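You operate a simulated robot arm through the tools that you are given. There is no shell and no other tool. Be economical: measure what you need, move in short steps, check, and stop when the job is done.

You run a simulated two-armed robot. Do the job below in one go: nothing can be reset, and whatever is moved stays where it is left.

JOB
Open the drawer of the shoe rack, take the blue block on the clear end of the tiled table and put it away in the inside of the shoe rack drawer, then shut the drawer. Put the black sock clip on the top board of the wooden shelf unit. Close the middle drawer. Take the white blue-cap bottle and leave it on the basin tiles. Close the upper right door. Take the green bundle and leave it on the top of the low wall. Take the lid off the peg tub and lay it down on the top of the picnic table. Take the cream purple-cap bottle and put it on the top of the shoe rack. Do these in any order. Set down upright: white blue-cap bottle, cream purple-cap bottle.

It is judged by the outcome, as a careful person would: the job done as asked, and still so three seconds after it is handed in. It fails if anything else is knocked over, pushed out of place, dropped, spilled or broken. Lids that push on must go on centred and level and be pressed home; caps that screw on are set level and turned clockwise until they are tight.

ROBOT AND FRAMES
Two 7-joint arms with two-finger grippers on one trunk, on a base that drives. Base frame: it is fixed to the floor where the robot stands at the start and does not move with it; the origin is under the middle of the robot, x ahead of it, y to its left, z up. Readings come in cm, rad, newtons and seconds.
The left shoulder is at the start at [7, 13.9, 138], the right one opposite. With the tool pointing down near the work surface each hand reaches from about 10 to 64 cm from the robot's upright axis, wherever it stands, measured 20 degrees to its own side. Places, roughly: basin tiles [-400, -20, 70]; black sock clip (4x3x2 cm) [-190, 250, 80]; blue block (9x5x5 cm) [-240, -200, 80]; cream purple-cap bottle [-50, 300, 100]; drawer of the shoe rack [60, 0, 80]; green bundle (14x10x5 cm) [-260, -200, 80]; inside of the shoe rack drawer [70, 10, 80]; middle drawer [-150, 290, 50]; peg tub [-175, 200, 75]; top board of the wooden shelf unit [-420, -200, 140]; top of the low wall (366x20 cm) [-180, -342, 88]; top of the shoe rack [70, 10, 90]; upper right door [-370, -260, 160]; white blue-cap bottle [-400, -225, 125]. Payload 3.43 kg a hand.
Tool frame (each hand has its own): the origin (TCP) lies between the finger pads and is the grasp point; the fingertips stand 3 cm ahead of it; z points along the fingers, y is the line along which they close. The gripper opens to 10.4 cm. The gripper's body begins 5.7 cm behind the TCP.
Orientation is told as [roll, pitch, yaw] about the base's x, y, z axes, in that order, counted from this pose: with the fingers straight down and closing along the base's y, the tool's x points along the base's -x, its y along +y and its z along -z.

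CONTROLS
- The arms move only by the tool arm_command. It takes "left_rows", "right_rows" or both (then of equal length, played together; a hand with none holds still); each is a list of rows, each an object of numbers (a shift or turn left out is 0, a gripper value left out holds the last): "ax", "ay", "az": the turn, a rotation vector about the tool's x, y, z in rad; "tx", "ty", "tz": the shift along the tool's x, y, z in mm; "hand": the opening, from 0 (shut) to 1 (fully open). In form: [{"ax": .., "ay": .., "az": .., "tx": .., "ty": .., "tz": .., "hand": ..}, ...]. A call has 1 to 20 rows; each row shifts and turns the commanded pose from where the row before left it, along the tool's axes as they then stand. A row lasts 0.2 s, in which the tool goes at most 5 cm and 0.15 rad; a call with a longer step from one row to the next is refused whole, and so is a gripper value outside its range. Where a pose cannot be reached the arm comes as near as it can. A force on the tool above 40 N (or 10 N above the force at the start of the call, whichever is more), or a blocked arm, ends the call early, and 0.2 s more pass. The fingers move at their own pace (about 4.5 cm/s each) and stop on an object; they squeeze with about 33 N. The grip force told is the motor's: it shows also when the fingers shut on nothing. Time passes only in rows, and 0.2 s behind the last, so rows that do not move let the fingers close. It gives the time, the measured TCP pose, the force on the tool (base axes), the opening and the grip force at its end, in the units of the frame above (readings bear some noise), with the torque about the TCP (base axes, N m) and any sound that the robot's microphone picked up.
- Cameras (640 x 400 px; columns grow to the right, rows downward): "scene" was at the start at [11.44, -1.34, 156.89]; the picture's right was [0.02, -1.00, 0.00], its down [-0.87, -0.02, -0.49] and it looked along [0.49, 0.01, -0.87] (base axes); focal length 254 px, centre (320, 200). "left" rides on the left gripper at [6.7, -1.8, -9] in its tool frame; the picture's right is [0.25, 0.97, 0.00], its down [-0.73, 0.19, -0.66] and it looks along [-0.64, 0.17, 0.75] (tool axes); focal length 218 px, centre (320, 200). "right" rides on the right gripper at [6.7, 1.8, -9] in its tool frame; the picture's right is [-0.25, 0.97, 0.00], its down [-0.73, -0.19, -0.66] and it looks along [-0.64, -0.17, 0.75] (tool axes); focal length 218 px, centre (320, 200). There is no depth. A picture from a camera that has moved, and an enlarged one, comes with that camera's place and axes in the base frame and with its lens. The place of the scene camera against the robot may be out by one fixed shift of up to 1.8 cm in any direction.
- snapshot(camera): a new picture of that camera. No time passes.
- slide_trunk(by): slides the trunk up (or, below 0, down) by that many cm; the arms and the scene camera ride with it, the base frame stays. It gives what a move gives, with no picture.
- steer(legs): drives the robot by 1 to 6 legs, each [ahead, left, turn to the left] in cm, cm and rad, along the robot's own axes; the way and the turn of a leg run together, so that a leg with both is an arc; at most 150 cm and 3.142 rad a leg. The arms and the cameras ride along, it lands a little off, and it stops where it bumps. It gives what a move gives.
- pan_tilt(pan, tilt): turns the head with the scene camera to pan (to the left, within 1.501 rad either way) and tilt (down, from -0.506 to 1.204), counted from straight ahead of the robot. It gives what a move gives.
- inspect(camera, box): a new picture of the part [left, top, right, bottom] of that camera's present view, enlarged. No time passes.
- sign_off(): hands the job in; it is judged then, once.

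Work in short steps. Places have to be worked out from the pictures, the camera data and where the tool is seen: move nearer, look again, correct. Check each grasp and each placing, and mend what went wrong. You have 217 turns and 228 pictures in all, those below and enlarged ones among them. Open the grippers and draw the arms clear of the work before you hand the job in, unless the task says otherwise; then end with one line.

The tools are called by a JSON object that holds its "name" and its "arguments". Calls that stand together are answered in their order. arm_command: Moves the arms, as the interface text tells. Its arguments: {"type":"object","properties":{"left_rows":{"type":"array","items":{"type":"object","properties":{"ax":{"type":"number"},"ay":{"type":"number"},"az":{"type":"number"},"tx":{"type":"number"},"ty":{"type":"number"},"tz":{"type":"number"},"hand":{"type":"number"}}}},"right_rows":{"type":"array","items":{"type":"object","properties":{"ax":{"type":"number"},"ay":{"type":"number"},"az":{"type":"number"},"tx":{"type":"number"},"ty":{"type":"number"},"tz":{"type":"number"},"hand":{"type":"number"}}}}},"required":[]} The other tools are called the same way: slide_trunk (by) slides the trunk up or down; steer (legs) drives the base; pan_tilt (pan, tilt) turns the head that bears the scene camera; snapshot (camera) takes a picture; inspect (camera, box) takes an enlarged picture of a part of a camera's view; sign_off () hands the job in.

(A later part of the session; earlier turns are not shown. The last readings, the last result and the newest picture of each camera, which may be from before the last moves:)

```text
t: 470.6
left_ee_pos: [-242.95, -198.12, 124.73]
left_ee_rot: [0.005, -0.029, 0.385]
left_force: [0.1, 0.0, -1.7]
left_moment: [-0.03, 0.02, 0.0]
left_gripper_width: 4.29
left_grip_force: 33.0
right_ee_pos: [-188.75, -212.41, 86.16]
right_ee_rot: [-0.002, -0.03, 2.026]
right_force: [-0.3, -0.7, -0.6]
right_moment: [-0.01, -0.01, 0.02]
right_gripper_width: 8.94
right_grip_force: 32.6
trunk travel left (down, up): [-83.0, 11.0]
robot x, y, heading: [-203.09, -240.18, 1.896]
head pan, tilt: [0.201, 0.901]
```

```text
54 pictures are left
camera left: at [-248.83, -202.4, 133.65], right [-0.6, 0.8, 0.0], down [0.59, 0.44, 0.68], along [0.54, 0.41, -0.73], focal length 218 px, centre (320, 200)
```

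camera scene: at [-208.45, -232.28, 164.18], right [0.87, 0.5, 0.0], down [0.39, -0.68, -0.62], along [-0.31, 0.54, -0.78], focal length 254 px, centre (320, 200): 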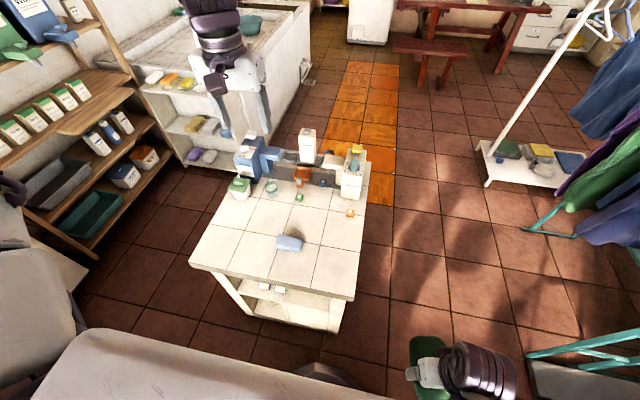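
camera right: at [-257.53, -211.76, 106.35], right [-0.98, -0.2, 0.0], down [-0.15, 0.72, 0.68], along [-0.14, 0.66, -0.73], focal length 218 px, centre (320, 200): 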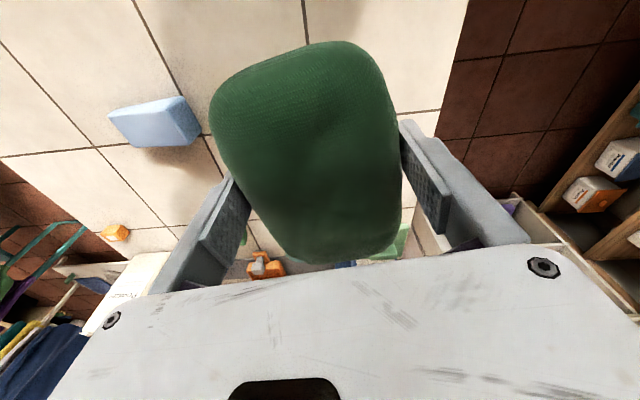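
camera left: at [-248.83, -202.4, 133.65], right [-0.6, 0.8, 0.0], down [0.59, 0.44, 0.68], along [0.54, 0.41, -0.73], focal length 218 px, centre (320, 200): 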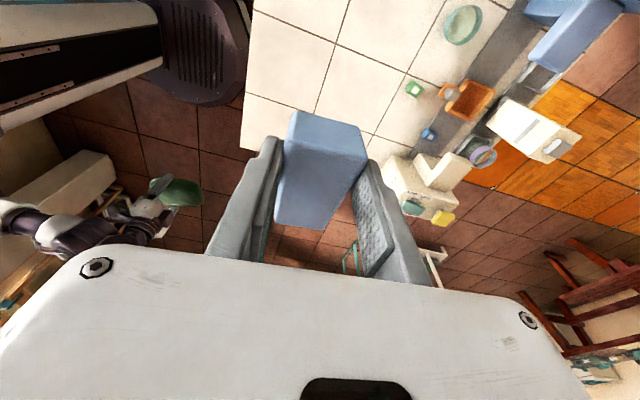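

Block held. Now drive west-south toward the rope-free wall segment and turn to face it.

{"name": "slide_trunk", "arguments": {"by": 10.5}}

{"name": "steer", "arguments": {"legs": [[0, 85, 0], [0, 0, 2.65]]}}

{"name": "arm_command", "arguments": {"right_rows": [{"tx": -30}, {"tx": -30}, {"tx": -30}, {"tx": -30}, {"tx": -30}, {"tx": -30}, {"tx": -30}, {"tx": -30}, {"tx": -30}, {"tx": -30}, {"tx": -30}, {"tx": -30}, {"tx": -30}, {"tx": -30}, {"tx": -30}]}}

{"name": "pan_tilt", "arguments": {"pan": -0.25, "tilt": 0.6}}

{"name": "snapshot", "arguments": {"camera": "scene"}}

```text
t: 472.0
left_ee_pos: [-243.22, -198.11, 135.29]
left_ee_rot: [0.006, -0.03, 0.386]
left_force: [-0.5, 0.4, -0.6]
left_moment: [-0.02, 0.05, 0.03]
left_gripper_width: 4.3
left_grip_force: 33.2
right_ee_pos: [-188.66, -212.32, 96.49]
right_ee_rot: [-0.002, -0.03, 2.026]
right_force: [0.2, 0.1, -0.3]
right_moment: [-0.06, 0.0, -0.01]
right_gripper_width: 8.94
right_grip_force: 33.1
trunk travel left (down, up): [-93.5, 0.5]
robot x, y, heading: [-203.2, -240.15, 1.9]
head pan, tilt: [0.201, 0.901]
```

```text
t: 482.8
left_ee_pos: [-266.85, -323.01, 135.31]
left_ee_rot: [0.007, -0.03, 3.044]
left_force: [0.3, -0.2, -0.7]
left_moment: [-0.03, -0.04, 0.02]
left_gripper_width: 4.28
left_grip_force: 33.6
right_ee_pos: [-308.55, -285.26, 96.52]
right_ee_rot: [-0.002, -0.029, -1.599]
right_force: [0.4, -0.1, -2.0]
right_moment: [0.02, -0.02, -0.01]
right_gripper_width: 8.94
right_grip_force: 33.1
trunk travel left (down, up): [-93.5, 0.5]
robot x, y, heading: [-282.84, -267.32, -1.726]
head pan, tilt: [0.201, 0.901]
```

```text
t: 486.0
left_ee_pos: [-266.95, -323.14, 135.05]
left_ee_rot: [0.008, -0.029, 3.044]
left_force: [0.6, -0.2, -1.2]
left_moment: [0.0, -0.04, 0.01]
left_gripper_width: 4.29
left_grip_force: 33.1
right_ee_pos: [-309.73, -330.43, 97.74]
right_ee_rot: [-0.003, -0.029, -1.599]
right_force: [-0.4, 0.4, -1.4]
right_moment: [0.04, 0.0, 0.0]
right_gripper_width: 8.91
right_grip_force: 33.5
trunk travel left (down, up): [-93.5, 0.5]
robot x, y, heading: [-283.28, -267.3, -1.731]
head pan, tilt: [0.201, 0.901]
```

```text
t: 486.9
left_ee_pos: [-266.99, -322.9, 135.26]
left_ee_rot: [0.009, -0.029, 3.044]
left_force: [0.1, 0.0, -0.8]
left_moment: [0.01, -0.02, -0.03]
left_gripper_width: 4.28
left_grip_force: 32.8
right_ee_pos: [-309.76, -330.28, 98.0]
right_ee_rot: [-0.004, -0.029, -1.598]
right_force: [-0.9, 0.5, -1.4]
right_moment: [0.03, 0.0, -0.02]
right_gripper_width: 8.93
right_grip_force: 33.1
trunk travel left (down, up): [-93.5, 0.5]
robot x, y, heading: [-282.91, -267.31, -1.731]
head pan, tilt: [-0.25, 0.6]
```

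```text
53 pictures are left
camera scene: at [-287.37, -281.76, 166.45], right [-0.92, 0.39, 0.0], down [0.22, 0.52, -0.82], along [-0.33, -0.76, -0.57], focal length 254 px, centre (320, 200)
```

scene: 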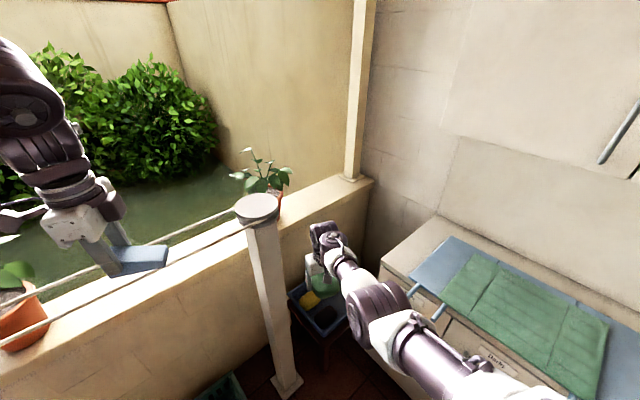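

The crate stool limits how close I can stand; I stretch the right arm further and pitch it forward ~20° to gain reach.

{"name": "arm_command", "arguments": {"right_rows": [{"tx": -30}, {"tx": -20}, {"tx": -24, "ay": -0.12}, {"tx": -24, "ay": -0.12}, {"tx": -24, "ay": -0.12}, {}]}}

{"name": "steer", "arguments": {"legs": [[0, -16, 0], [38, 0, 0]]}}

{"name": "snapshot", "arguments": {"camera": "scene"}}

{"name": "snapshot", "arguments": {"camera": "right"}}

```text
t: 488.3
left_ee_pos: [-266.88, -322.92, 135.2]
left_ee_rot: [0.008, -0.028, 3.043]
left_force: [0.5, 0.6, -0.8]
left_moment: [-0.02, -0.02, -0.02]
left_gripper_width: 4.28
left_grip_force: 33.3
right_ee_pos: [-309.69, -339.01, 100.53]
right_ee_rot: [-0.004, -0.391, -1.596]
right_force: [-1.0, -0.3, -1.8]
right_moment: [0.0, -0.01, -0.05]
right_gripper_width: 8.93
right_grip_force: 33.1
right hand out of reach, approached as far as the arm can: row 1, 2, 5
trunk travel left (down, up): [-93.5, 0.5]
robot x, y, heading: [-283.0, -267.02, -1.732]
head pan, tilt: [-0.25, 0.6]
```

```text
t: 491.7
left_ee_pos: [-288.57, -357.57, 135.3]
left_ee_rot: [0.01, -0.03, 3.042]
left_force: [0.6, 0.7, -0.5]
left_moment: [-0.02, 0.01, 0.0]
left_gripper_width: 4.28
left_grip_force: 32.9
right_ee_pos: [-331.19, -373.57, 100.63]
right_ee_rot: [-0.003, -0.393, -1.599]
right_force: [0.0, -0.1, -1.4]
right_moment: [0.03, 0.01, -0.01]
right_gripper_width: 8.91
right_grip_force: 33.8
trunk travel left (down, up): [-93.5, 0.5]
robot x, y, heading: [-304.52, -302.22, -1.728]
head pan, tilt: [-0.25, 0.6]
```

```text
52 pictures are left
camera scene: at [-308.92, -316.31, 166.48], right [-0.92, 0.4, 0.0], down [0.22, 0.52, -0.83], along [-0.33, -0.76, -0.56], focal length 254 px, centre (320, 200)
```

scene: 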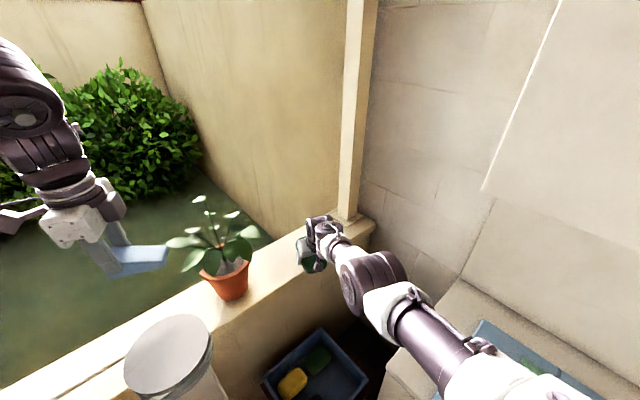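

```text
51 pictures are left
camera right: at [-329.28, -364.04, 106.33], right [0.96, -0.26, 0.09], down [-0.2, -0.42, 0.89], along [-0.19, -0.87, -0.45], focal length 218 px, centre (320, 200)
```

right: 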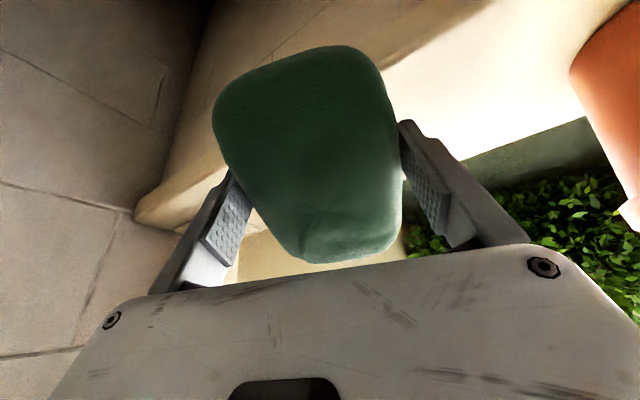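

Bundle is over the wall's near edge. Drive 9 cm further.

{"name": "steer", "arguments": {"legs": [[9.5, -1, 0]]}}

{"name": "snapshot", "arguments": {"camera": "right"}}

{"name": "snapshot", "arguments": {"camera": "scene"}}

```text
t: 492.8
left_ee_pos: [-290.72, -366.11, 135.63]
left_ee_rot: [0.014, -0.03, 3.047]
left_force: [0.6, 0.3, -0.2]
left_moment: [-0.02, 0.01, 0.02]
left_gripper_width: 4.29
left_grip_force: 32.6
right_ee_pos: [-333.55, -382.41, 100.97]
right_ee_rot: [-0.005, -0.396, -1.598]
right_force: [-0.2, 0.8, -0.3]
right_moment: [0.0, 0.04, 0.0]
right_gripper_width: 8.9
right_grip_force: 32.9
trunk travel left (down, up): [-93.5, 0.5]
robot x, y, heading: [-306.97, -310.94, -1.729]
head pan, tilt: [-0.25, 0.6]
```

```text
50 pictures are left
camera right: at [-331.53, -372.79, 106.62], right [0.96, -0.26, 0.09], down [-0.2, -0.41, 0.89], along [-0.19, -0.87, -0.45], focal length 218 px, centre (320, 200)
```

right: 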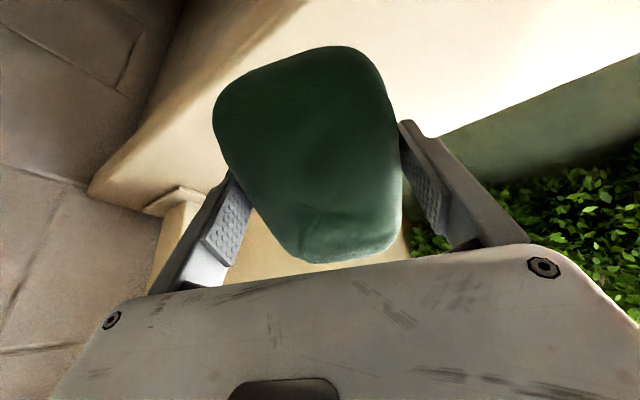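

```text
49 pictures are left
camera scene: at [-311.2, -324.78, 166.55], right [-0.92, 0.4, 0.0], down [0.22, 0.51, -0.83], along [-0.33, -0.76, -0.56], focal length 254 px, centre (320, 200)
```

scene: 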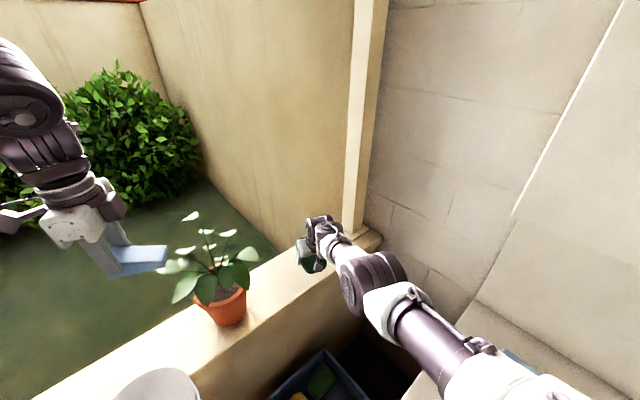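

The bundle needs ~5 cm more to be fully supported; the crate is farther than I feared. Drive 5 cm more.

{"name": "steer", "arguments": {"legs": [[5, 0, 0]]}}

{"name": "snapshot", "arguments": {"camera": "right"}}

```text
t: 493.7
left_ee_pos: [-290.2, -367.83, 135.35]
left_ee_rot: [0.005, -0.02, 3.06]
left_force: [-1.1, -0.7, -0.9]
left_moment: [0.01, -0.12, -0.01]
left_gripper_width: 4.29
left_grip_force: 32.5
right_ee_pos: [-332.26, -384.62, 100.07]
right_ee_rot: [0.003, -0.385, -1.586]
right_force: [0.1, 0.7, -2.0]
right_moment: [0.02, -0.04, 0.07]
right_gripper_width: 8.93
right_grip_force: 33.1
trunk travel left (down, up): [-93.5, 0.5]
robot x, y, heading: [-305.76, -312.2, -1.718]
head pan, tilt: [-0.25, 0.6]
stopped in leg 1: the robot was blocked; the commanded pose is now the measured one
```

```text
48 pictures are left
camera right: at [-330.53, -375.0, 105.78], right [0.96, -0.25, 0.1], down [-0.2, -0.43, 0.88], along [-0.18, -0.87, -0.46], focal length 218 px, centre (320, 200)
```

right: 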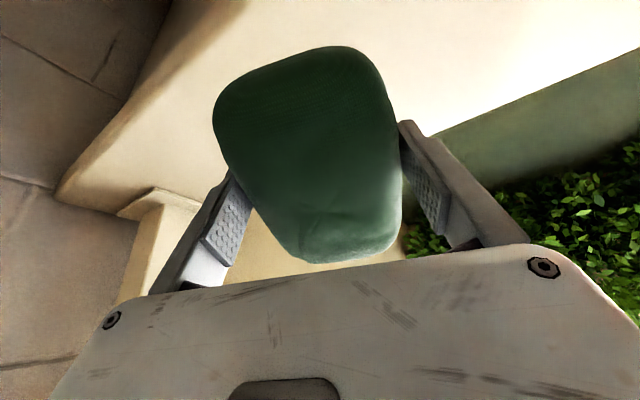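

Robot touched something lightly; back 1 cm. The TCP is now over the wall's middle; lower by the trunk to contact.

{"name": "steer", "arguments": {"legs": [[-0.8, 0, 0]]}}

{"name": "slide_trunk", "arguments": {"by": -5}}

{"name": "slide_trunk", "arguments": {"by": -1.5}}

{"name": "snapshot", "arguments": {"camera": "right"}}

{"name": "inspect", "arguments": {"camera": "scene", "box": [160, 170, 420, 330]}}

```text
t: 494.4
left_ee_pos: [-289.29, -367.31, 135.28]
left_ee_rot: [0.004, -0.026, 3.061]
left_force: [-0.3, -0.2, -1.1]
left_moment: [0.03, -0.03, 0.02]
left_gripper_width: 4.28
left_grip_force: 33.1
right_ee_pos: [-331.75, -383.95, 100.08]
right_ee_rot: [-0.003, -0.386, -1.583]
right_force: [-0.2, -0.7, -1.0]
right_moment: [0.03, 0.01, 0.0]
right_gripper_width: 8.93
right_grip_force: 33.0
trunk travel left (down, up): [-93.5, 0.5]
robot x, y, heading: [-305.58, -311.63, -1.709]
head pan, tilt: [-0.25, 0.6]
```

```text
t: 495.4
left_ee_pos: [-288.92, -366.84, 130.33]
left_ee_rot: [0.008, -0.029, 3.06]
left_force: [0.1, 0.8, -0.5]
left_moment: [-0.03, 0.02, 0.01]
left_gripper_width: 4.29
left_grip_force: 32.5
right_ee_pos: [-331.61, -383.62, 95.39]
right_ee_rot: [-0.004, -0.389, -1.581]
right_force: [-0.5, 0.2, -1.8]
right_moment: [-0.01, 0.03, -0.04]
right_gripper_width: 8.89
right_grip_force: 33.8
trunk travel left (down, up): [-88.5, 5.5]
robot x, y, heading: [-305.78, -311.36, -1.712]
head pan, tilt: [-0.25, 0.6]
```

```text
t: 496.0
left_ee_pos: [-288.97, -366.97, 128.74]
left_ee_rot: [0.007, -0.029, 3.059]
left_force: [0.0, 0.7, -1.5]
left_moment: [-0.01, 0.03, -0.02]
left_gripper_width: 4.31
left_grip_force: 32.8
right_ee_pos: [-331.44, -383.67, 93.84]
right_ee_rot: [-0.003, -0.387, -1.581]
right_force: [0.1, -0.7, -1.1]
right_moment: [0.04, 0.0, 0.0]
right_gripper_width: 8.92
right_grip_force: 32.4
trunk travel left (down, up): [-87.0, 7.0]
robot x, y, heading: [-306.14, -311.42, -1.709]
head pan, tilt: [-0.25, 0.6]
```

```text
47 pictures are left
camera right: at [-329.72, -374.13, 99.57], right [0.96, -0.25, 0.09], down [-0.19, -0.42, 0.88], along [-0.18, -0.87, -0.46], focal length 218 px, centre (320, 200)
```

right: 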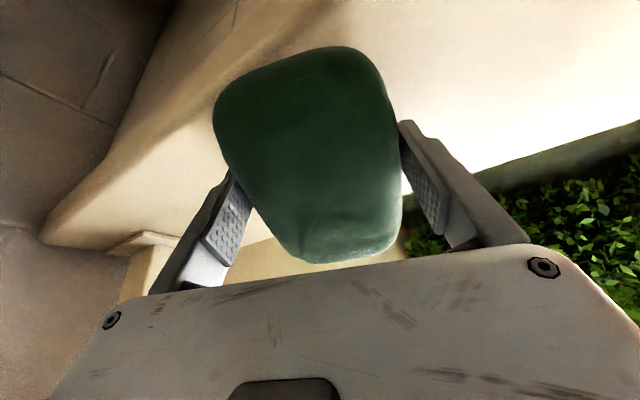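

```text
2.46 times, centred on (290, 250) of scene
camera zoom: at [-310.19, -326.23, 159.94], right [-0.93, 0.38, 0.0], down [0.21, 0.52, -0.82], along [-0.31, -0.76, -0.57], focal length 626 px, centre (394, 77)
```

zoom: 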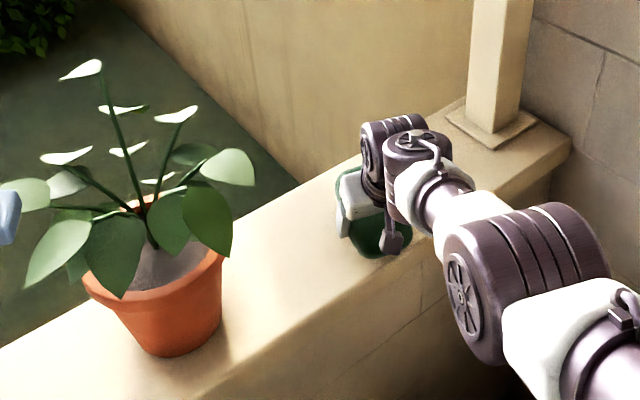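

Continue lowering in 1 cm steps until contact.

{"name": "slide_trunk", "arguments": {"by": -1}}

{"name": "slide_trunk", "arguments": {"by": -0.7}}

{"name": "slide_trunk", "arguments": {"by": -0.7}}

```text
t: 496.6
left_ee_pos: [-288.97, -366.84, 127.72]
left_ee_rot: [0.011, -0.029, 3.06]
left_force: [0.6, 0.4, -1.5]
left_moment: [-0.01, 0.0, -0.05]
left_gripper_width: 4.28
left_grip_force: 33.1
right_ee_pos: [-331.64, -383.83, 93.21]
right_ee_rot: [-0.005, -0.392, -1.582]
right_force: [0.2, -0.7, 12.0]
right_moment: [0.37, 0.2, 0.0]
right_gripper_width: 8.92
right_grip_force: 33.2
trunk travel left (down, up): [-86.0, 8.0]
robot x, y, heading: [-305.89, -311.48, -1.712]
head pan, tilt: [-0.25, 0.6]
```

```text
t: 497.1
left_ee_pos: [-288.84, -366.93, 127.0]
left_ee_rot: [0.009, -0.029, 3.061]
left_force: [-0.8, -1.2, -0.9]
left_moment: [0.03, 0.02, -0.01]
left_gripper_width: 4.29
left_grip_force: 33.3
right_ee_pos: [-331.48, -383.92, 92.59]
right_ee_rot: [-0.006, -0.398, -1.582]
right_force: [-2.0, -10.6, 24.6]
right_moment: [0.27, 0.45, 0.17]
right_gripper_width: 8.9
right_grip_force: 32.7
trunk travel left (down, up): [-85.3, 8.7]
robot x, y, heading: [-306.33, -311.79, -1.709]
head pan, tilt: [-0.25, 0.6]
```

```text
t: 497.7
left_ee_pos: [-288.94, -366.7, 126.43]
left_ee_rot: [0.01, -0.03, 3.062]
left_force: [-0.9, 0.2, -0.5]
left_moment: [-0.01, -0.01, 0.0]
left_gripper_width: 4.29
left_grip_force: 33.0
right_ee_pos: [-331.49, -383.66, 91.84]
right_ee_rot: [-0.004, -0.392, -1.582]
right_force: [0.2, -8.8, 19.9]
right_moment: [0.04, -0.32, -0.12]
right_gripper_width: 8.86
right_grip_force: 33.1
trunk travel left (down, up): [-84.6, 9.4]
robot x, y, heading: [-305.96, -311.74, -1.717]
head pan, tilt: [-0.25, 0.6]
```

{"name": "slide_trunk", "arguments": {"by": -0.7}}

{"name": "arm_command", "arguments": {"right_rows": [{"hand": 0.9}, {"hand": 1.0}, {}, {}]}}

{"name": "snapshot", "arguments": {"camera": "right"}}

```text
t: 498.3
left_ee_pos: [-288.93, -366.36, 125.87]
left_ee_rot: [0.014, -0.031, 3.059]
left_force: [-0.2, 0.3, 0.0]
left_moment: [-0.01, 0.01, -0.04]
left_gripper_width: 4.31
left_grip_force: 33.1
right_ee_pos: [-331.39, -383.62, 91.92]
right_ee_rot: [-0.004, -0.402, -1.582]
right_force: [2.2, -1.0, 38.7]
right_moment: [0.19, -1.22, -0.07]
right_gripper_width: 8.87
right_grip_force: 32.5
trunk travel left (down, up): [-83.9, 10.1]
robot x, y, heading: [-306.04, -311.55, -1.711]
head pan, tilt: [-0.25, 0.6]
```

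```text
t: 499.3
left_ee_pos: [-289.04, -366.28, 125.92]
left_ee_rot: [0.014, -0.03, 3.061]
left_force: [-0.7, -0.1, -0.4]
left_moment: [0.01, 0.0, 0.0]
left_gripper_width: 4.33
left_grip_force: 32.7
right_ee_pos: [-331.64, -383.51, 91.9]
right_ee_rot: [-0.006, -0.404, -1.585]
right_force: [-4.7, 0.5, 41.3]
right_moment: [-0.2, -1.81, -0.12]
right_gripper_width: 9.35
right_grip_force: 0.0
trunk travel left (down, up): [-83.9, 10.1]
robot x, y, heading: [-305.98, -311.58, -1.71]
head pan, tilt: [-0.25, 0.6]
```

```text
45 pictures are left
camera right: at [-329.77, -373.93, 97.43], right [0.96, -0.25, 0.09], down [-0.19, -0.41, 0.89], along [-0.18, -0.88, -0.44], focal length 218 px, centre (320, 200)
```

right: 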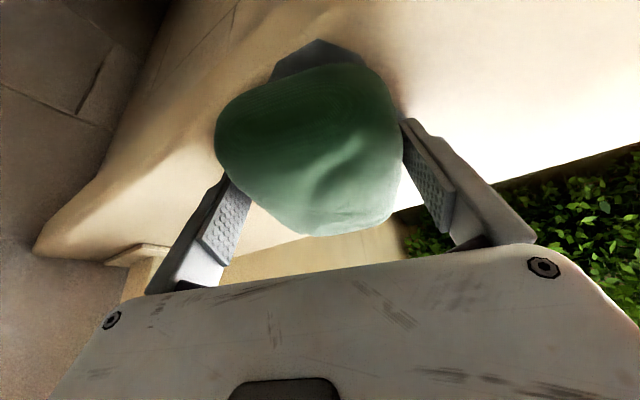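

Fingers are resting on the wall; raise slightly, open fully, then lift.

{"name": "slide_trunk", "arguments": {"by": 1.2}}

{"name": "arm_command", "arguments": {"right_rows": [{"hand": 1.0}, {}, {}]}}

{"name": "slide_trunk", "arguments": {"by": 8}}

{"name": "snapshot", "arguments": {"camera": "right"}}

```text
t: 499.9
left_ee_pos: [-289.16, -366.9, 126.86]
left_ee_rot: [0.008, -0.028, 3.06]
left_force: [0.8, 0.3, -0.6]
left_moment: [-0.02, 0.01, 0.0]
left_gripper_width: 4.32
left_grip_force: 33.1
right_ee_pos: [-331.75, -383.56, 91.98]
right_ee_rot: [-0.003, -0.389, -1.583]
right_force: [-9.8, -6.4, 11.8]
right_moment: [-0.35, -0.3, -0.36]
right_gripper_width: 9.72
right_grip_force: 0.1
trunk travel left (down, up): [-85.1, 8.9]
robot x, y, heading: [-305.77, -311.65, -1.708]
head pan, tilt: [-0.25, 0.6]
```

```text
t: 500.7
left_ee_pos: [-289.19, -366.77, 126.91]
left_ee_rot: [0.01, -0.027, 3.058]
left_force: [-0.8, 0.5, -1.2]
left_moment: [0.05, 0.02, 0.01]
left_gripper_width: 4.31
left_grip_force: 32.8
right_ee_pos: [-331.66, -383.56, 91.92]
right_ee_rot: [-0.003, -0.389, -1.581]
right_force: [-8.4, -1.3, 9.9]
right_moment: [-0.08, -0.18, -0.09]
right_gripper_width: 9.76
right_grip_force: 0.0
trunk travel left (down, up): [-85.1, 8.9]
robot x, y, heading: [-306.08, -311.09, -1.71]
head pan, tilt: [-0.25, 0.6]
```

```text
t: 501.8
left_ee_pos: [-289.15, -366.88, 134.8]
left_ee_rot: [0.007, -0.028, 3.061]
left_force: [-0.2, 0.7, -0.9]
left_moment: [0.02, -0.04, 0.02]
left_gripper_width: 4.3
left_grip_force: 33.3
right_ee_pos: [-331.51, -383.7, 99.92]
right_ee_rot: [-0.004, -0.387, -1.581]
right_force: [-0.2, -0.3, -0.1]
right_moment: [0.0, 0.0, 0.01]
right_gripper_width: 10.42
right_grip_force: 0.1
trunk travel left (down, up): [-93.1, 0.9]
robot x, y, heading: [-306.2, -311.67, -1.708]
head pan, tilt: [-0.25, 0.6]
```

```text
44 pictures are left
camera right: at [-329.71, -374.12, 105.68], right [0.96, -0.25, 0.09], down [-0.19, -0.42, 0.88], along [-0.18, -0.87, -0.46], focal length 218 px, centre (320, 200)
```

right: 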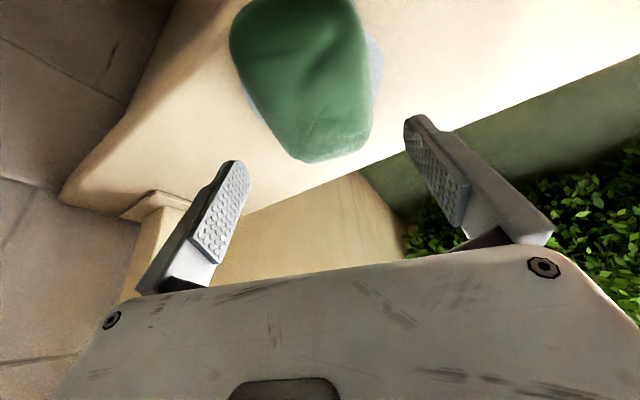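

Bundle lies flat on the wall top. Back off, retract the right arm, and turn the left wrist back in line.

{"name": "steer", "arguments": {"legs": [[-48, 0, 0]]}}

{"name": "arm_command", "arguments": {"right_rows": [{"ay": 0.13, "tx": 20}, {"ay": 0.13, "tx": 20}, {"ay": 0.13, "tx": 20}, {"tx": 30}, {"tx": 30}, {"tx": 30}, {"tx": 30}, {"tx": 30}, {"tx": 30}, {"tx": 30}, {"tx": 30}, {"tx": 30}, {"tx": 30}, {"tx": 30}, {"tx": 30}], "left_rows": [{"az": -0.145}, {"az": -0.145}, {"az": -0.145}, {"az": -0.145}, {"az": -0.145}, {"az": -0.145}, {"az": -0.145}, {"az": -0.145}, {"az": -0.145}, {"az": -0.145}, {}, {}, {}, {}, {}]}}

{"name": "steer", "arguments": {"legs": [[0, 0, 1.9]]}}

{"name": "pan_tilt", "arguments": {"pan": 0.0, "tilt": 0.45}}

{"name": "snapshot", "arguments": {"camera": "scene"}}

```text
t: 504.7
left_ee_pos: [-282.65, -319.14, 134.57]
left_ee_rot: [0.007, -0.028, 3.053]
left_force: [-0.7, -0.5, -0.7]
left_moment: [0.0, -0.01, 0.02]
left_gripper_width: 4.27
left_grip_force: 32.6
right_ee_pos: [-325.1, -335.57, 99.93]
right_ee_rot: [-0.003, -0.386, -1.586]
right_force: [0.8, -0.4, -0.5]
right_moment: [0.02, -0.01, -0.01]
right_gripper_width: 10.42
right_grip_force: 0.0
trunk travel left (down, up): [-93.1, 0.9]
robot x, y, heading: [-298.95, -263.03, -1.717]
head pan, tilt: [-0.25, 0.6]
```

```text
t: 507.9
left_ee_pos: [-282.61, -318.75, 134.97]
left_ee_rot: [-0.028, -0.012, -1.775]
left_force: [0.0, 0.3, -0.7]
left_moment: [-0.01, 0.01, 0.0]
left_gripper_width: 4.31
left_grip_force: 32.8
right_ee_pos: [-324.13, -293.92, 98.05]
right_ee_rot: [-0.005, -0.001, -1.589]
right_force: [0.4, 0.3, 0.0]
right_moment: [0.01, -0.03, 0.03]
right_gripper_width: 10.41
right_grip_force: 0.0
right hand out of reach, approached as far as the arm can: row 1, 2, 3, 12, 13, 14
trunk travel left (down, up): [-93.1, 0.9]
robot x, y, heading: [-299.06, -263.43, -1.716]
head pan, tilt: [-0.25, 0.6]
```

```text
t: 512.9
left_ee_pos: [-252.01, -229.96, 134.85]
left_ee_rot: [-0.029, -0.013, 0.121]
left_force: [-0.5, 0.8, -0.9]
left_moment: [-0.02, -0.02, -0.01]
left_gripper_width: 4.3
left_grip_force: 33.0
right_ee_pos: [-261.94, -277.43, 97.93]
right_ee_rot: [-0.003, 0.001, 0.312]
right_force: [-0.8, 0.8, 0.4]
right_moment: [-0.01, 0.01, -0.01]
right_gripper_width: 10.4
right_grip_force: 0.1
trunk travel left (down, up): [-93.1, 0.9]
robot x, y, heading: [-299.35, -263.53, 0.185]
head pan, tilt: [-0.25, 0.6]
```

```text
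t: 513.6
left_ee_pos: [-251.97, -229.88, 134.95]
left_ee_rot: [-0.029, -0.012, 0.123]
left_force: [-0.5, -0.1, -0.2]
left_moment: [0.0, 0.01, -0.01]
left_gripper_width: 4.3
left_grip_force: 33.2
right_ee_pos: [-262.17, -277.34, 97.98]
right_ee_rot: [-0.002, 0.002, 0.311]
right_force: [-0.2, -1.0, 0.4]
right_moment: [-0.01, 0.01, 0.0]
right_gripper_width: 10.42
right_grip_force: 0.0
trunk travel left (down, up): [-93.1, 0.9]
robot x, y, heading: [-298.97, -263.42, 0.187]
head pan, tilt: [0.0, 0.45]
```

```text
43 pictures are left
camera scene: at [-285.32, -262.33, 167.4], right [0.18, -0.98, 0.0], down [-0.43, -0.08, -0.9], along [0.88, 0.16, -0.44], focal length 254 px, centre (320, 200)
```

scene: 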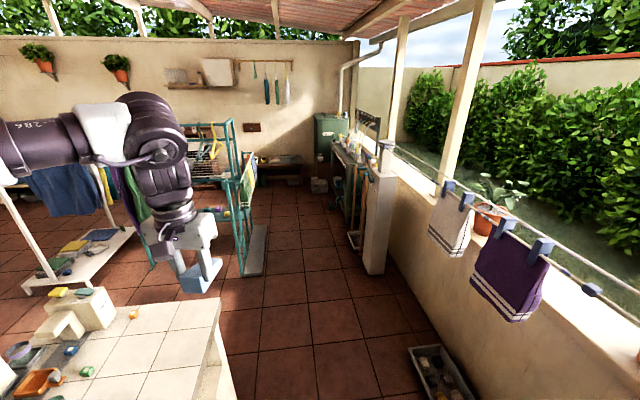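

Corridor to the east is clear. Drive along it with the block.

{"name": "steer", "arguments": {"legs": [[100, 3, 0], [93, 3, 0], [60, 16, 0]]}}

{"name": "pan_tilt", "arguments": {"pan": 0.4, "tilt": 0.5}}

{"name": "snapshot", "arguments": {"camera": "scene"}}

```text
t: 526.4
left_ee_pos: [-5.23, -164.68, 134.83]
left_ee_rot: [-0.029, -0.013, 0.103]
left_force: [-0.1, 0.1, -0.5]
left_moment: [-0.04, -0.01, -0.01]
left_gripper_width: 4.27
left_grip_force: 32.9
right_ee_pos: [-16.1, -211.9, 97.95]
right_ee_rot: [-0.002, 0.002, 0.292]
right_force: [-0.5, 0.0, 0.2]
right_moment: [0.0, -0.01, 0.0]
right_gripper_width: 10.39
right_grip_force: 0.0
trunk travel left (down, up): [-93.1, 0.9]
robot x, y, heading: [-52.62, -197.08, 0.172]
head pan, tilt: [0.0, 0.45]
```

```text
t: 527.3
left_ee_pos: [-5.04, -164.44, 134.9]
left_ee_rot: [-0.029, -0.01, 0.103]
left_force: [-0.4, -0.4, -1.2]
left_moment: [0.01, -0.03, 0.03]
left_gripper_width: 4.32
left_grip_force: 32.5
right_ee_pos: [-15.9, -211.79, 97.84]
right_ee_rot: [-0.003, 0.004, 0.292]
right_force: [-1.0, 0.0, 0.6]
right_moment: [0.01, -0.01, -0.01]
right_gripper_width: 10.39
right_grip_force: 0.1
trunk travel left (down, up): [-93.1, 0.9]
robot x, y, heading: [-52.71, -197.13, 0.166]
head pan, tilt: [0.4, 0.499]
```

```text
42 pictures are left
camera scene: at [-40.26, -192.96, 166.95], right [0.53, -0.84, 0.0], down [-0.41, -0.26, -0.88], along [0.74, 0.47, -0.48], focal length 254 px, centre (320, 200)
```

scene: 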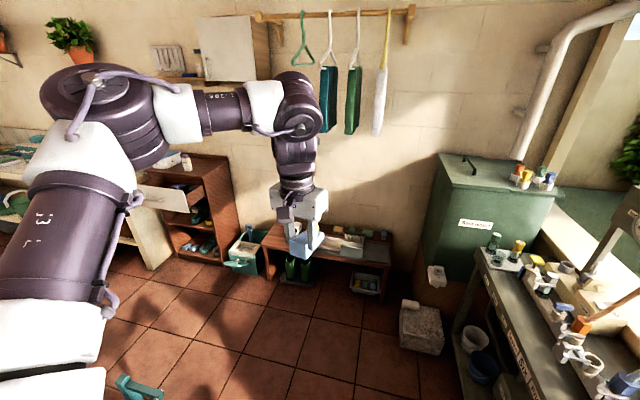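

Now swing around toward the shoe rack front.

{"name": "steer", "arguments": {"legs": [[60, 38, 0], [12, 69, 0], [0, 0, 0.2], [10, 46, 0]]}}

{"name": "pan_tilt", "arguments": {"pan": 0.3, "tilt": 0.95}}

{"name": "snapshot", "arguments": {"camera": "scene"}}

{"name": "snapshot", "arguments": {"camera": "left"}}

```text
t: 537.8
left_ee_pos: [33.9, 8.04, 134.93]
left_ee_rot: [-0.026, -0.013, 0.292]
left_force: [-0.2, 0.3, -1.0]
left_moment: [-0.01, 0.03, 0.0]
left_gripper_width: 4.3
left_grip_force: 32.9
right_ee_pos: [32.07, -40.42, 97.91]
right_ee_rot: [-0.003, 0.002, 0.483]
right_force: [-0.3, 0.3, -0.2]
right_moment: [-0.01, -0.01, -0.02]
right_gripper_width: 10.4
right_grip_force: 0.1
trunk travel left (down, up): [-93.1, 0.9]
robot x, y, heading: [-7.01, -33.13, 0.356]
head pan, tilt: [0.4, 0.499]
```

```text
t: 538.7
left_ee_pos: [33.96, 8.28, 134.77]
left_ee_rot: [-0.028, -0.01, 0.292]
left_force: [-0.2, 0.9, -0.3]
left_moment: [-0.03, 0.01, -0.03]
left_gripper_width: 4.3
left_grip_force: 33.1
right_ee_pos: [32.16, -40.32, 97.9]
right_ee_rot: [-0.003, 0.002, 0.483]
right_force: [-0.4, -0.1, 0.3]
right_moment: [0.0, -0.01, 0.01]
right_gripper_width: 10.4
right_grip_force: 0.1
trunk travel left (down, up): [-93.1, 0.9]
robot x, y, heading: [-7.04, -33.16, 0.361]
head pan, tilt: [0.3, 0.949]
```

```text
41 pictures are left
camera scene: at [3.5, -28.13, 163.21], right [0.61, -0.79, 0.0], down [-0.64, -0.5, -0.58], along [0.46, 0.36, -0.81], focal length 254 px, centre (320, 200)
```

scene: 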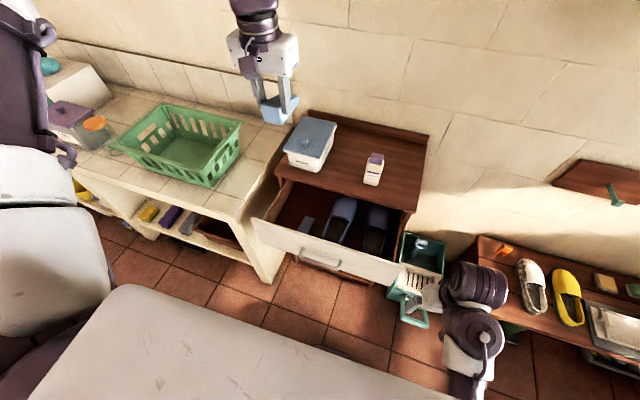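

```text
40 pictures are left
camera left: at [27.84, 4.96, 143.89], right [-0.52, 0.85, -0.03], down [0.63, 0.41, 0.66], along [0.57, 0.33, -0.75], focal length 218 px, centre (320, 200)
```

left: 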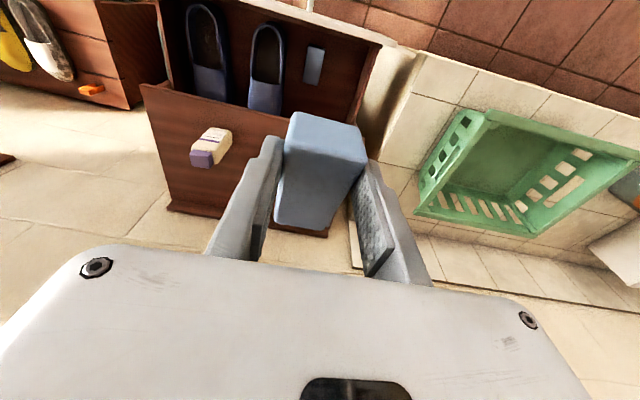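

Drawer's free area is left of the grey tag; target [35, 14]. Retract the right hand, shift the base (ahead 3, left 5), and lower partway.

{"name": "arm_command", "arguments": {"right_rows": [{"tx": 30, "hand": 0.2}, {"tx": 30}, {"tx": 30}, {"tx": 30}, {"tx": 30}, {"tx": 30}]}}

{"name": "steer", "arguments": {"legs": [[3, 5, 0]]}}

{"name": "slide_trunk", "arguments": {"by": -30}}

{"name": "snapshot", "arguments": {"camera": "left"}}

{"name": "snapshot", "arguments": {"camera": "scene"}}

```text
t: 540.1
left_ee_pos: [33.71, 8.13, 134.86]
left_ee_rot: [-0.028, -0.013, 0.294]
left_force: [0.1, -0.9, -1.0]
left_moment: [0.0, 0.03, -0.02]
left_gripper_width: 4.32
left_grip_force: 33.4
right_ee_pos: [16.11, -48.77, 97.87]
right_ee_rot: [-0.003, 0.001, 0.482]
right_force: [0.5, -0.5, 0.6]
right_moment: [0.01, -0.03, -0.01]
right_gripper_width: 2.1
right_grip_force: 0.1
trunk travel left (down, up): [-93.1, 0.9]
robot x, y, heading: [-6.74, -33.21, 0.358]
head pan, tilt: [0.3, 0.949]
```

```text
t: 541.0
left_ee_pos: [34.89, 12.77, 135.38]
left_ee_rot: [-0.019, -0.016, 0.291]
left_force: [-0.6, -0.9, -0.3]
left_moment: [0.1, 0.0, 0.0]
left_gripper_width: 4.3
left_grip_force: 33.0
right_ee_pos: [16.99, -43.89, 97.68]
right_ee_rot: [0.004, -0.004, 0.484]
right_force: [0.2, -0.4, -0.1]
right_moment: [0.08, -0.01, -0.01]
right_gripper_width: 2.1
right_grip_force: 0.0
trunk travel left (down, up): [-93.1, 0.9]
robot x, y, heading: [-6.06, -26.95, 0.356]
head pan, tilt: [0.3, 0.949]
```

```text
t: 544.0
left_ee_pos: [34.98, 13.76, 104.85]
left_ee_rot: [-0.028, -0.013, 0.293]
left_force: [0.3, 0.6, -1.1]
left_moment: [-0.02, 0.0, -0.03]
left_gripper_width: 4.27
left_grip_force: 32.9
right_ee_pos: [17.23, -43.27, 67.67]
right_ee_rot: [-0.005, 0.002, 0.484]
right_force: [-0.2, 0.3, 0.2]
right_moment: [-0.01, 0.0, -0.02]
right_gripper_width: 2.1
right_grip_force: 0.1
trunk travel left (down, up): [-63.1, 30.9]
robot x, y, heading: [-5.72, -27.46, 0.36]
head pan, tilt: [0.3, 0.949]
```

```text
39 pictures are left
camera left: at [28.91, 10.47, 113.96], right [-0.52, 0.85, -0.03], down [0.63, 0.41, 0.66], along [0.58, 0.33, -0.75], focal length 218 px, centre (320, 200)
```

left: 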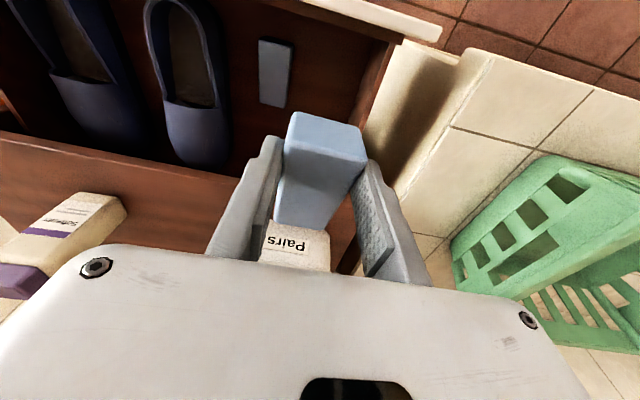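

```text
38 pictures are left
camera scene: at [4.59, -22.61, 133.22], right [0.61, -0.79, 0.0], down [-0.64, -0.5, -0.58], along [0.46, 0.36, -0.81], focal length 254 px, centre (320, 200)
```

scene: 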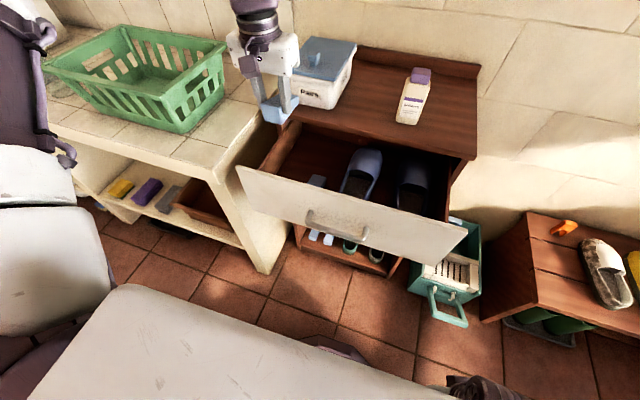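

Aligned: clear of tag and side wall. Lower 16 cm more and look.

{"name": "slide_trunk", "arguments": {"by": -16}}

{"name": "snapshot", "arguments": {"camera": "left"}}

{"name": "snapshot", "arguments": {"camera": "scene"}}

```text
t: 545.9
left_ee_pos: [35.02, 13.76, 88.84]
left_ee_rot: [-0.029, -0.012, 0.294]
left_force: [-0.3, -0.1, 0.1]
left_moment: [0.02, 0.05, -0.01]
left_gripper_width: 4.3
left_grip_force: 32.9
right_ee_pos: [17.18, -43.29, 51.84]
right_ee_rot: [-0.002, 0.001, 0.483]
right_force: [0.0, -0.6, 0.5]
right_moment: [-0.01, -0.02, 0.02]
right_gripper_width: 2.08
right_grip_force: 0.0
trunk travel left (down, up): [-47.1, 46.9]
robot x, y, heading: [-5.32, -27.35, 0.358]
head pan, tilt: [0.3, 0.949]
```

```text
37 pictures are left
camera left: at [28.9, 10.46, 97.96], right [-0.52, 0.85, -0.03], down [0.63, 0.41, 0.66], along [0.58, 0.33, -0.75], focal length 218 px, centre (320, 200)
```

left: 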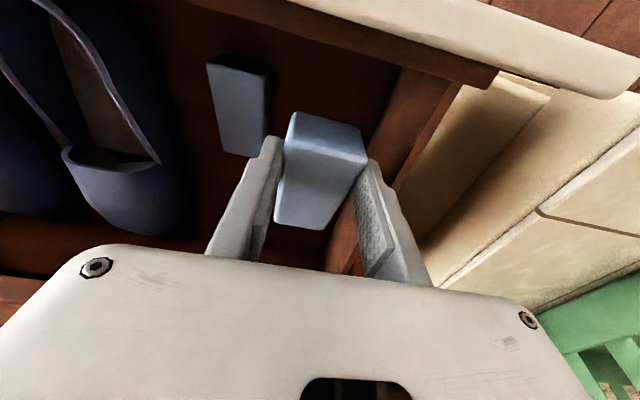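

```text
36 pictures are left
camera scene: at [4.58, -22.61, 117.22], right [0.61, -0.79, 0.0], down [-0.64, -0.5, -0.58], along [0.46, 0.36, -0.81], focal length 254 px, centre (320, 200)
```

scene: 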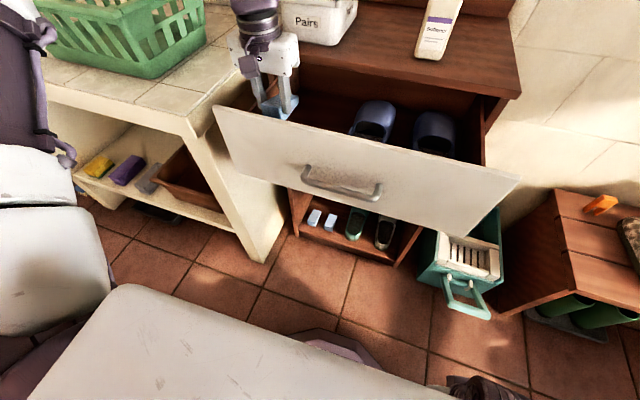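

The block has ~1.5 cm clearance each side. Lower to the drawer floor.

{"name": "slide_trunk", "arguments": {"by": -5}}

{"name": "slide_trunk", "arguments": {"by": -2}}

{"name": "slide_trunk", "arguments": {"by": -1}}

{"name": "snapshot", "arguments": {"camera": "left"}}

```text
t: 546.8
left_ee_pos: [34.99, 13.75, 83.8]
left_ee_rot: [-0.028, -0.012, 0.294]
left_force: [0.2, -0.3, 0.7]
left_moment: [0.01, 0.02, 0.01]
left_gripper_width: 4.27
left_grip_force: 32.9
right_ee_pos: [17.14, -43.09, 46.84]
right_ee_rot: [-0.002, 0.002, 0.483]
right_force: [-0.8, -0.9, 0.1]
right_moment: [0.02, 0.02, 0.0]
right_gripper_width: 2.06
right_grip_force: 0.1
trunk travel left (down, up): [-42.1, 51.9]
robot x, y, heading: [-6.01, -27.58, 0.356]
head pan, tilt: [0.3, 0.949]
```

```text
t: 547.5
left_ee_pos: [34.96, 13.66, 81.9]
left_ee_rot: [-0.029, -0.013, 0.293]
left_force: [-0.8, -0.6, -0.1]
left_moment: [0.01, -0.03, -0.04]
left_gripper_width: 4.3
left_grip_force: 32.5
right_ee_pos: [17.28, -43.07, 44.83]
right_ee_rot: [-0.004, 0.003, 0.485]
right_force: [0.1, -0.7, 0.0]
right_moment: [0.01, -0.02, -0.02]
right_gripper_width: 2.09
right_grip_force: 0.1
trunk travel left (down, up): [-40.1, 53.9]
robot x, y, heading: [-5.84, -27.1, 0.362]
head pan, tilt: [0.3, 0.949]
```

```text
t: 547.9
left_ee_pos: [35.15, 13.68, 81.79]
left_ee_rot: [-0.031, -0.019, 0.296]
left_force: [-0.1, -0.3, 14.1]
left_moment: [-0.63, 0.93, -0.03]
left_gripper_width: 4.29
left_grip_force: 32.8
right_ee_pos: [17.17, -43.16, 44.18]
right_ee_rot: [-0.002, 0.002, 0.485]
right_force: [-0.2, -0.5, -0.2]
right_moment: [0.02, 0.04, 0.0]
right_gripper_width: 2.09
right_grip_force: 0.1
trunk travel left (down, up): [-39.5, 54.5]
robot x, y, heading: [-5.38, -27.48, 0.358]
head pan, tilt: [0.3, 0.949]
stopped: the force on the tool passed its limit at 49 N (the readings are from after the stop); the commanded pose is now the measured one
```

```text
35 pictures are left
camera left: at [28.87, 10.38, 90.84], right [-0.52, 0.85, -0.04], down [0.62, 0.41, 0.66], along [0.58, 0.32, -0.75], focal length 218 px, centre (320, 200)
```

left: 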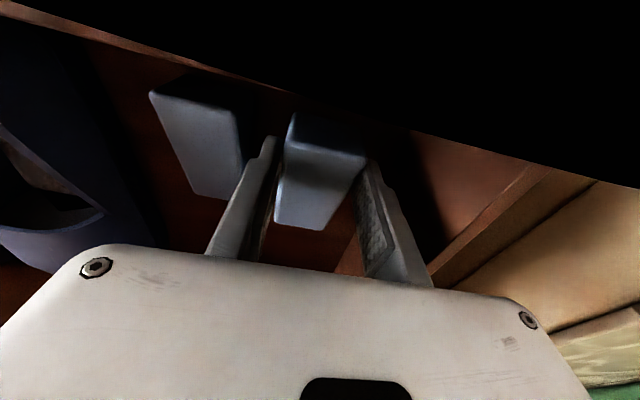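

{"name": "inspect", "arguments": {"camera": "scene", "box": [200, 40, 400, 200]}}

```text
2.50 times, centred on (300, 120) of scene
camera zoom: at [4.54, -22.67, 109.6], right [0.61, -0.79, 0.0], down [-0.64, -0.5, -0.58], along [0.46, 0.36, -0.81], focal length 636 px, centre (370, 400)
```

zoom: 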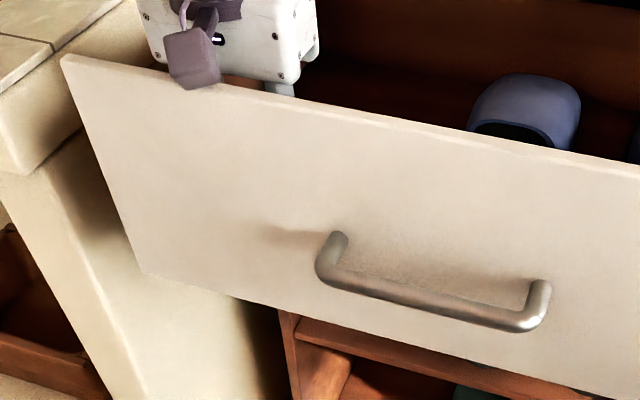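

The hand camera touched the drawer face. Raise 5 cm, move 4 cm further in, and lower again.

{"name": "slide_trunk", "arguments": {"by": 5}}

{"name": "steer", "arguments": {"legs": [[4, 0, 0]]}}

{"name": "snapshot", "arguments": {"camera": "left"}}

{"name": "snapshot", "arguments": {"camera": "scene"}}

```text
t: 548.8
left_ee_pos: [34.97, 13.76, 86.5]
left_ee_rot: [-0.031, -0.016, 0.295]
left_force: [0.7, -0.1, -1.0]
left_moment: [0.04, 0.02, 0.01]
left_gripper_width: 4.31
left_grip_force: 33.1
right_ee_pos: [17.08, -43.07, 49.22]
right_ee_rot: [-0.004, 0.005, 0.485]
right_force: [0.0, 0.7, -0.5]
right_moment: [0.01, -0.02, -0.03]
right_gripper_width: 2.09
right_grip_force: 0.0
trunk travel left (down, up): [-44.5, 49.5]
robot x, y, heading: [-5.38, -27.59, 0.358]
head pan, tilt: [0.3, 0.949]
```

```text
t: 549.7
left_ee_pos: [38.77, 15.24, 86.49]
left_ee_rot: [-0.031, -0.015, 0.294]
left_force: [1.4, 0.2, -2.0]
left_moment: [0.0, -0.01, -0.01]
left_gripper_width: 4.31
left_grip_force: 33.7
right_ee_pos: [20.93, -41.76, 49.09]
right_ee_rot: [-0.003, 0.003, 0.485]
right_force: [0.3, 0.7, -0.7]
right_moment: [0.01, 0.04, -0.03]
right_gripper_width: 2.08
right_grip_force: 0.1
trunk travel left (down, up): [-44.5, 49.5]
robot x, y, heading: [-1.93, -26.29, 0.356]
head pan, tilt: [0.3, 0.949]
```

```text
33 pictures are left
camera left: at [32.69, 11.89, 95.61], right [-0.52, 0.85, -0.03], down [0.63, 0.41, 0.66], along [0.58, 0.32, -0.75], focal length 218 px, centre (320, 200)
```

left: 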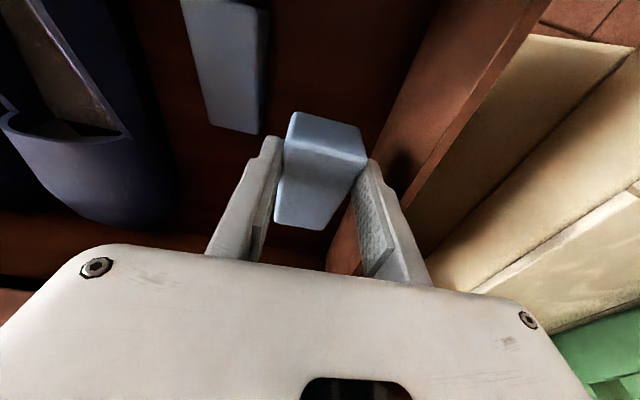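

```text
32 pictures are left
camera scene: at [8.41, -21.16, 114.57], right [0.61, -0.79, 0.0], down [-0.64, -0.5, -0.58], along [0.46, 0.36, -0.81], focal length 254 px, centre (320, 200)
```

scene: 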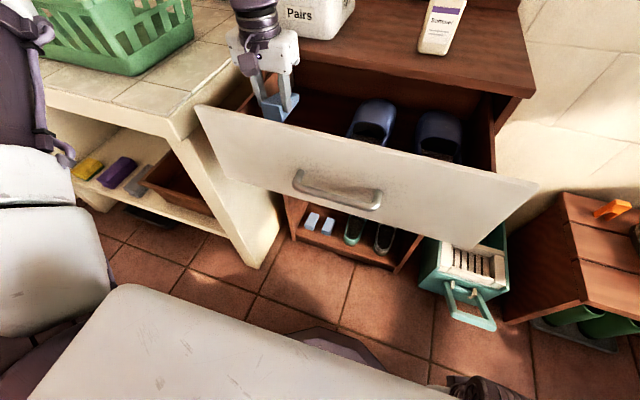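

{"name": "slide_trunk", "arguments": {"by": -4.5}}

{"name": "slide_trunk", "arguments": {"by": -1.5}}

{"name": "slide_trunk", "arguments": {"by": -1}}

{"name": "slide_trunk", "arguments": {"by": -1}}

{"name": "snapshot", "arguments": {"camera": "left"}}

```text
t: 550.6
left_ee_pos: [38.59, 15.15, 82.11]
left_ee_rot: [-0.031, -0.017, 0.294]
left_force: [-0.2, -0.6, -0.1]
left_moment: [-0.01, 0.01, 0.01]
left_gripper_width: 4.3
left_grip_force: 32.7
right_ee_pos: [20.76, -41.76, 44.77]
right_ee_rot: [-0.004, 0.003, 0.484]
right_force: [-1.2, 0.6, -0.3]
right_moment: [-0.03, -0.02, -0.01]
right_gripper_width: 2.11
right_grip_force: 0.0
trunk travel left (down, up): [-40.0, 54.0]
robot x, y, heading: [-2.05, -25.87, 0.358]
head pan, tilt: [0.3, 0.949]
```

```text
t: 551.2
left_ee_pos: [38.73, 15.15, 80.67]
left_ee_rot: [-0.033, -0.017, 0.294]
left_force: [-0.7, -0.2, -0.7]
left_moment: [0.02, 0.04, 0.02]
left_gripper_width: 4.32
left_grip_force: 33.3
right_ee_pos: [20.81, -41.77, 43.18]
right_ee_rot: [-0.004, 0.002, 0.486]
right_force: [-0.2, -0.3, 0.1]
right_moment: [-0.01, 0.0, 0.0]
right_gripper_width: 2.07
right_grip_force: 0.1
trunk travel left (down, up): [-38.5, 55.5]
robot x, y, heading: [-1.81, -25.56, 0.357]
head pan, tilt: [0.3, 0.949]
```

```text
t: 551.8
left_ee_pos: [38.38, 14.97, 80.17]
left_ee_rot: [-0.031, -0.029, 0.296]
left_force: [0.5, 4.3, 36.4]
left_moment: [0.69, 0.07, 0.1]
left_gripper_width: 4.33
left_grip_force: 33.9
right_ee_pos: [20.83, -41.79, 42.34]
right_ee_rot: [-0.003, -0.002, 0.484]
right_force: [0.5, 0.2, 0.6]
right_moment: [0.0, -0.01, -0.01]
right_gripper_width: 2.08
right_grip_force: 0.1
trunk travel left (down, up): [-37.5, 56.5]
robot x, y, heading: [-2.21, -25.73, 0.358]
head pan, tilt: [0.3, 0.949]
```

```text
t: 552.4
left_ee_pos: [38.48, 14.88, 78.89]
left_ee_rot: [-0.032, -0.02, 0.294]
left_force: [-1.1, -1.6, 29.4]
left_moment: [0.66, 0.05, 0.05]
left_gripper_width: 4.29
left_grip_force: 33.3
right_ee_pos: [20.76, -41.84, 41.24]
right_ee_rot: [-0.006, 0.0, 0.485]
right_force: [0.7, 0.6, 0.0]
right_moment: [-0.01, 0.01, 0.0]
right_gripper_width: 2.07
right_grip_force: 0.1
trunk travel left (down, up): [-36.5, 57.5]
robot x, y, heading: [-1.98, -25.8, 0.361]
head pan, tilt: [0.3, 0.949]
```

```text
31 pictures are left
camera left: at [32.39, 11.59, 87.87], right [-0.52, 0.85, -0.03], down [0.62, 0.41, 0.67], along [0.58, 0.33, -0.75], focal length 218 px, centre (320, 200)
```

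left: 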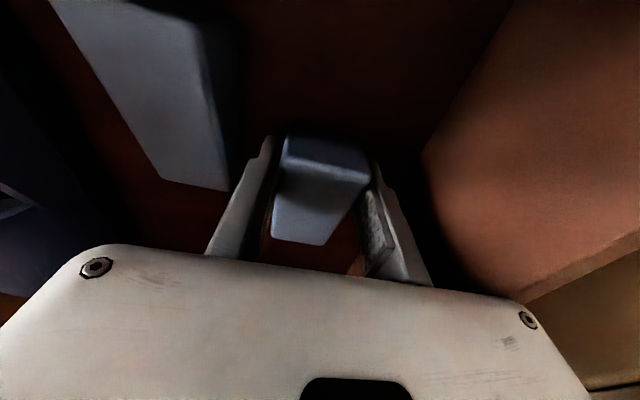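

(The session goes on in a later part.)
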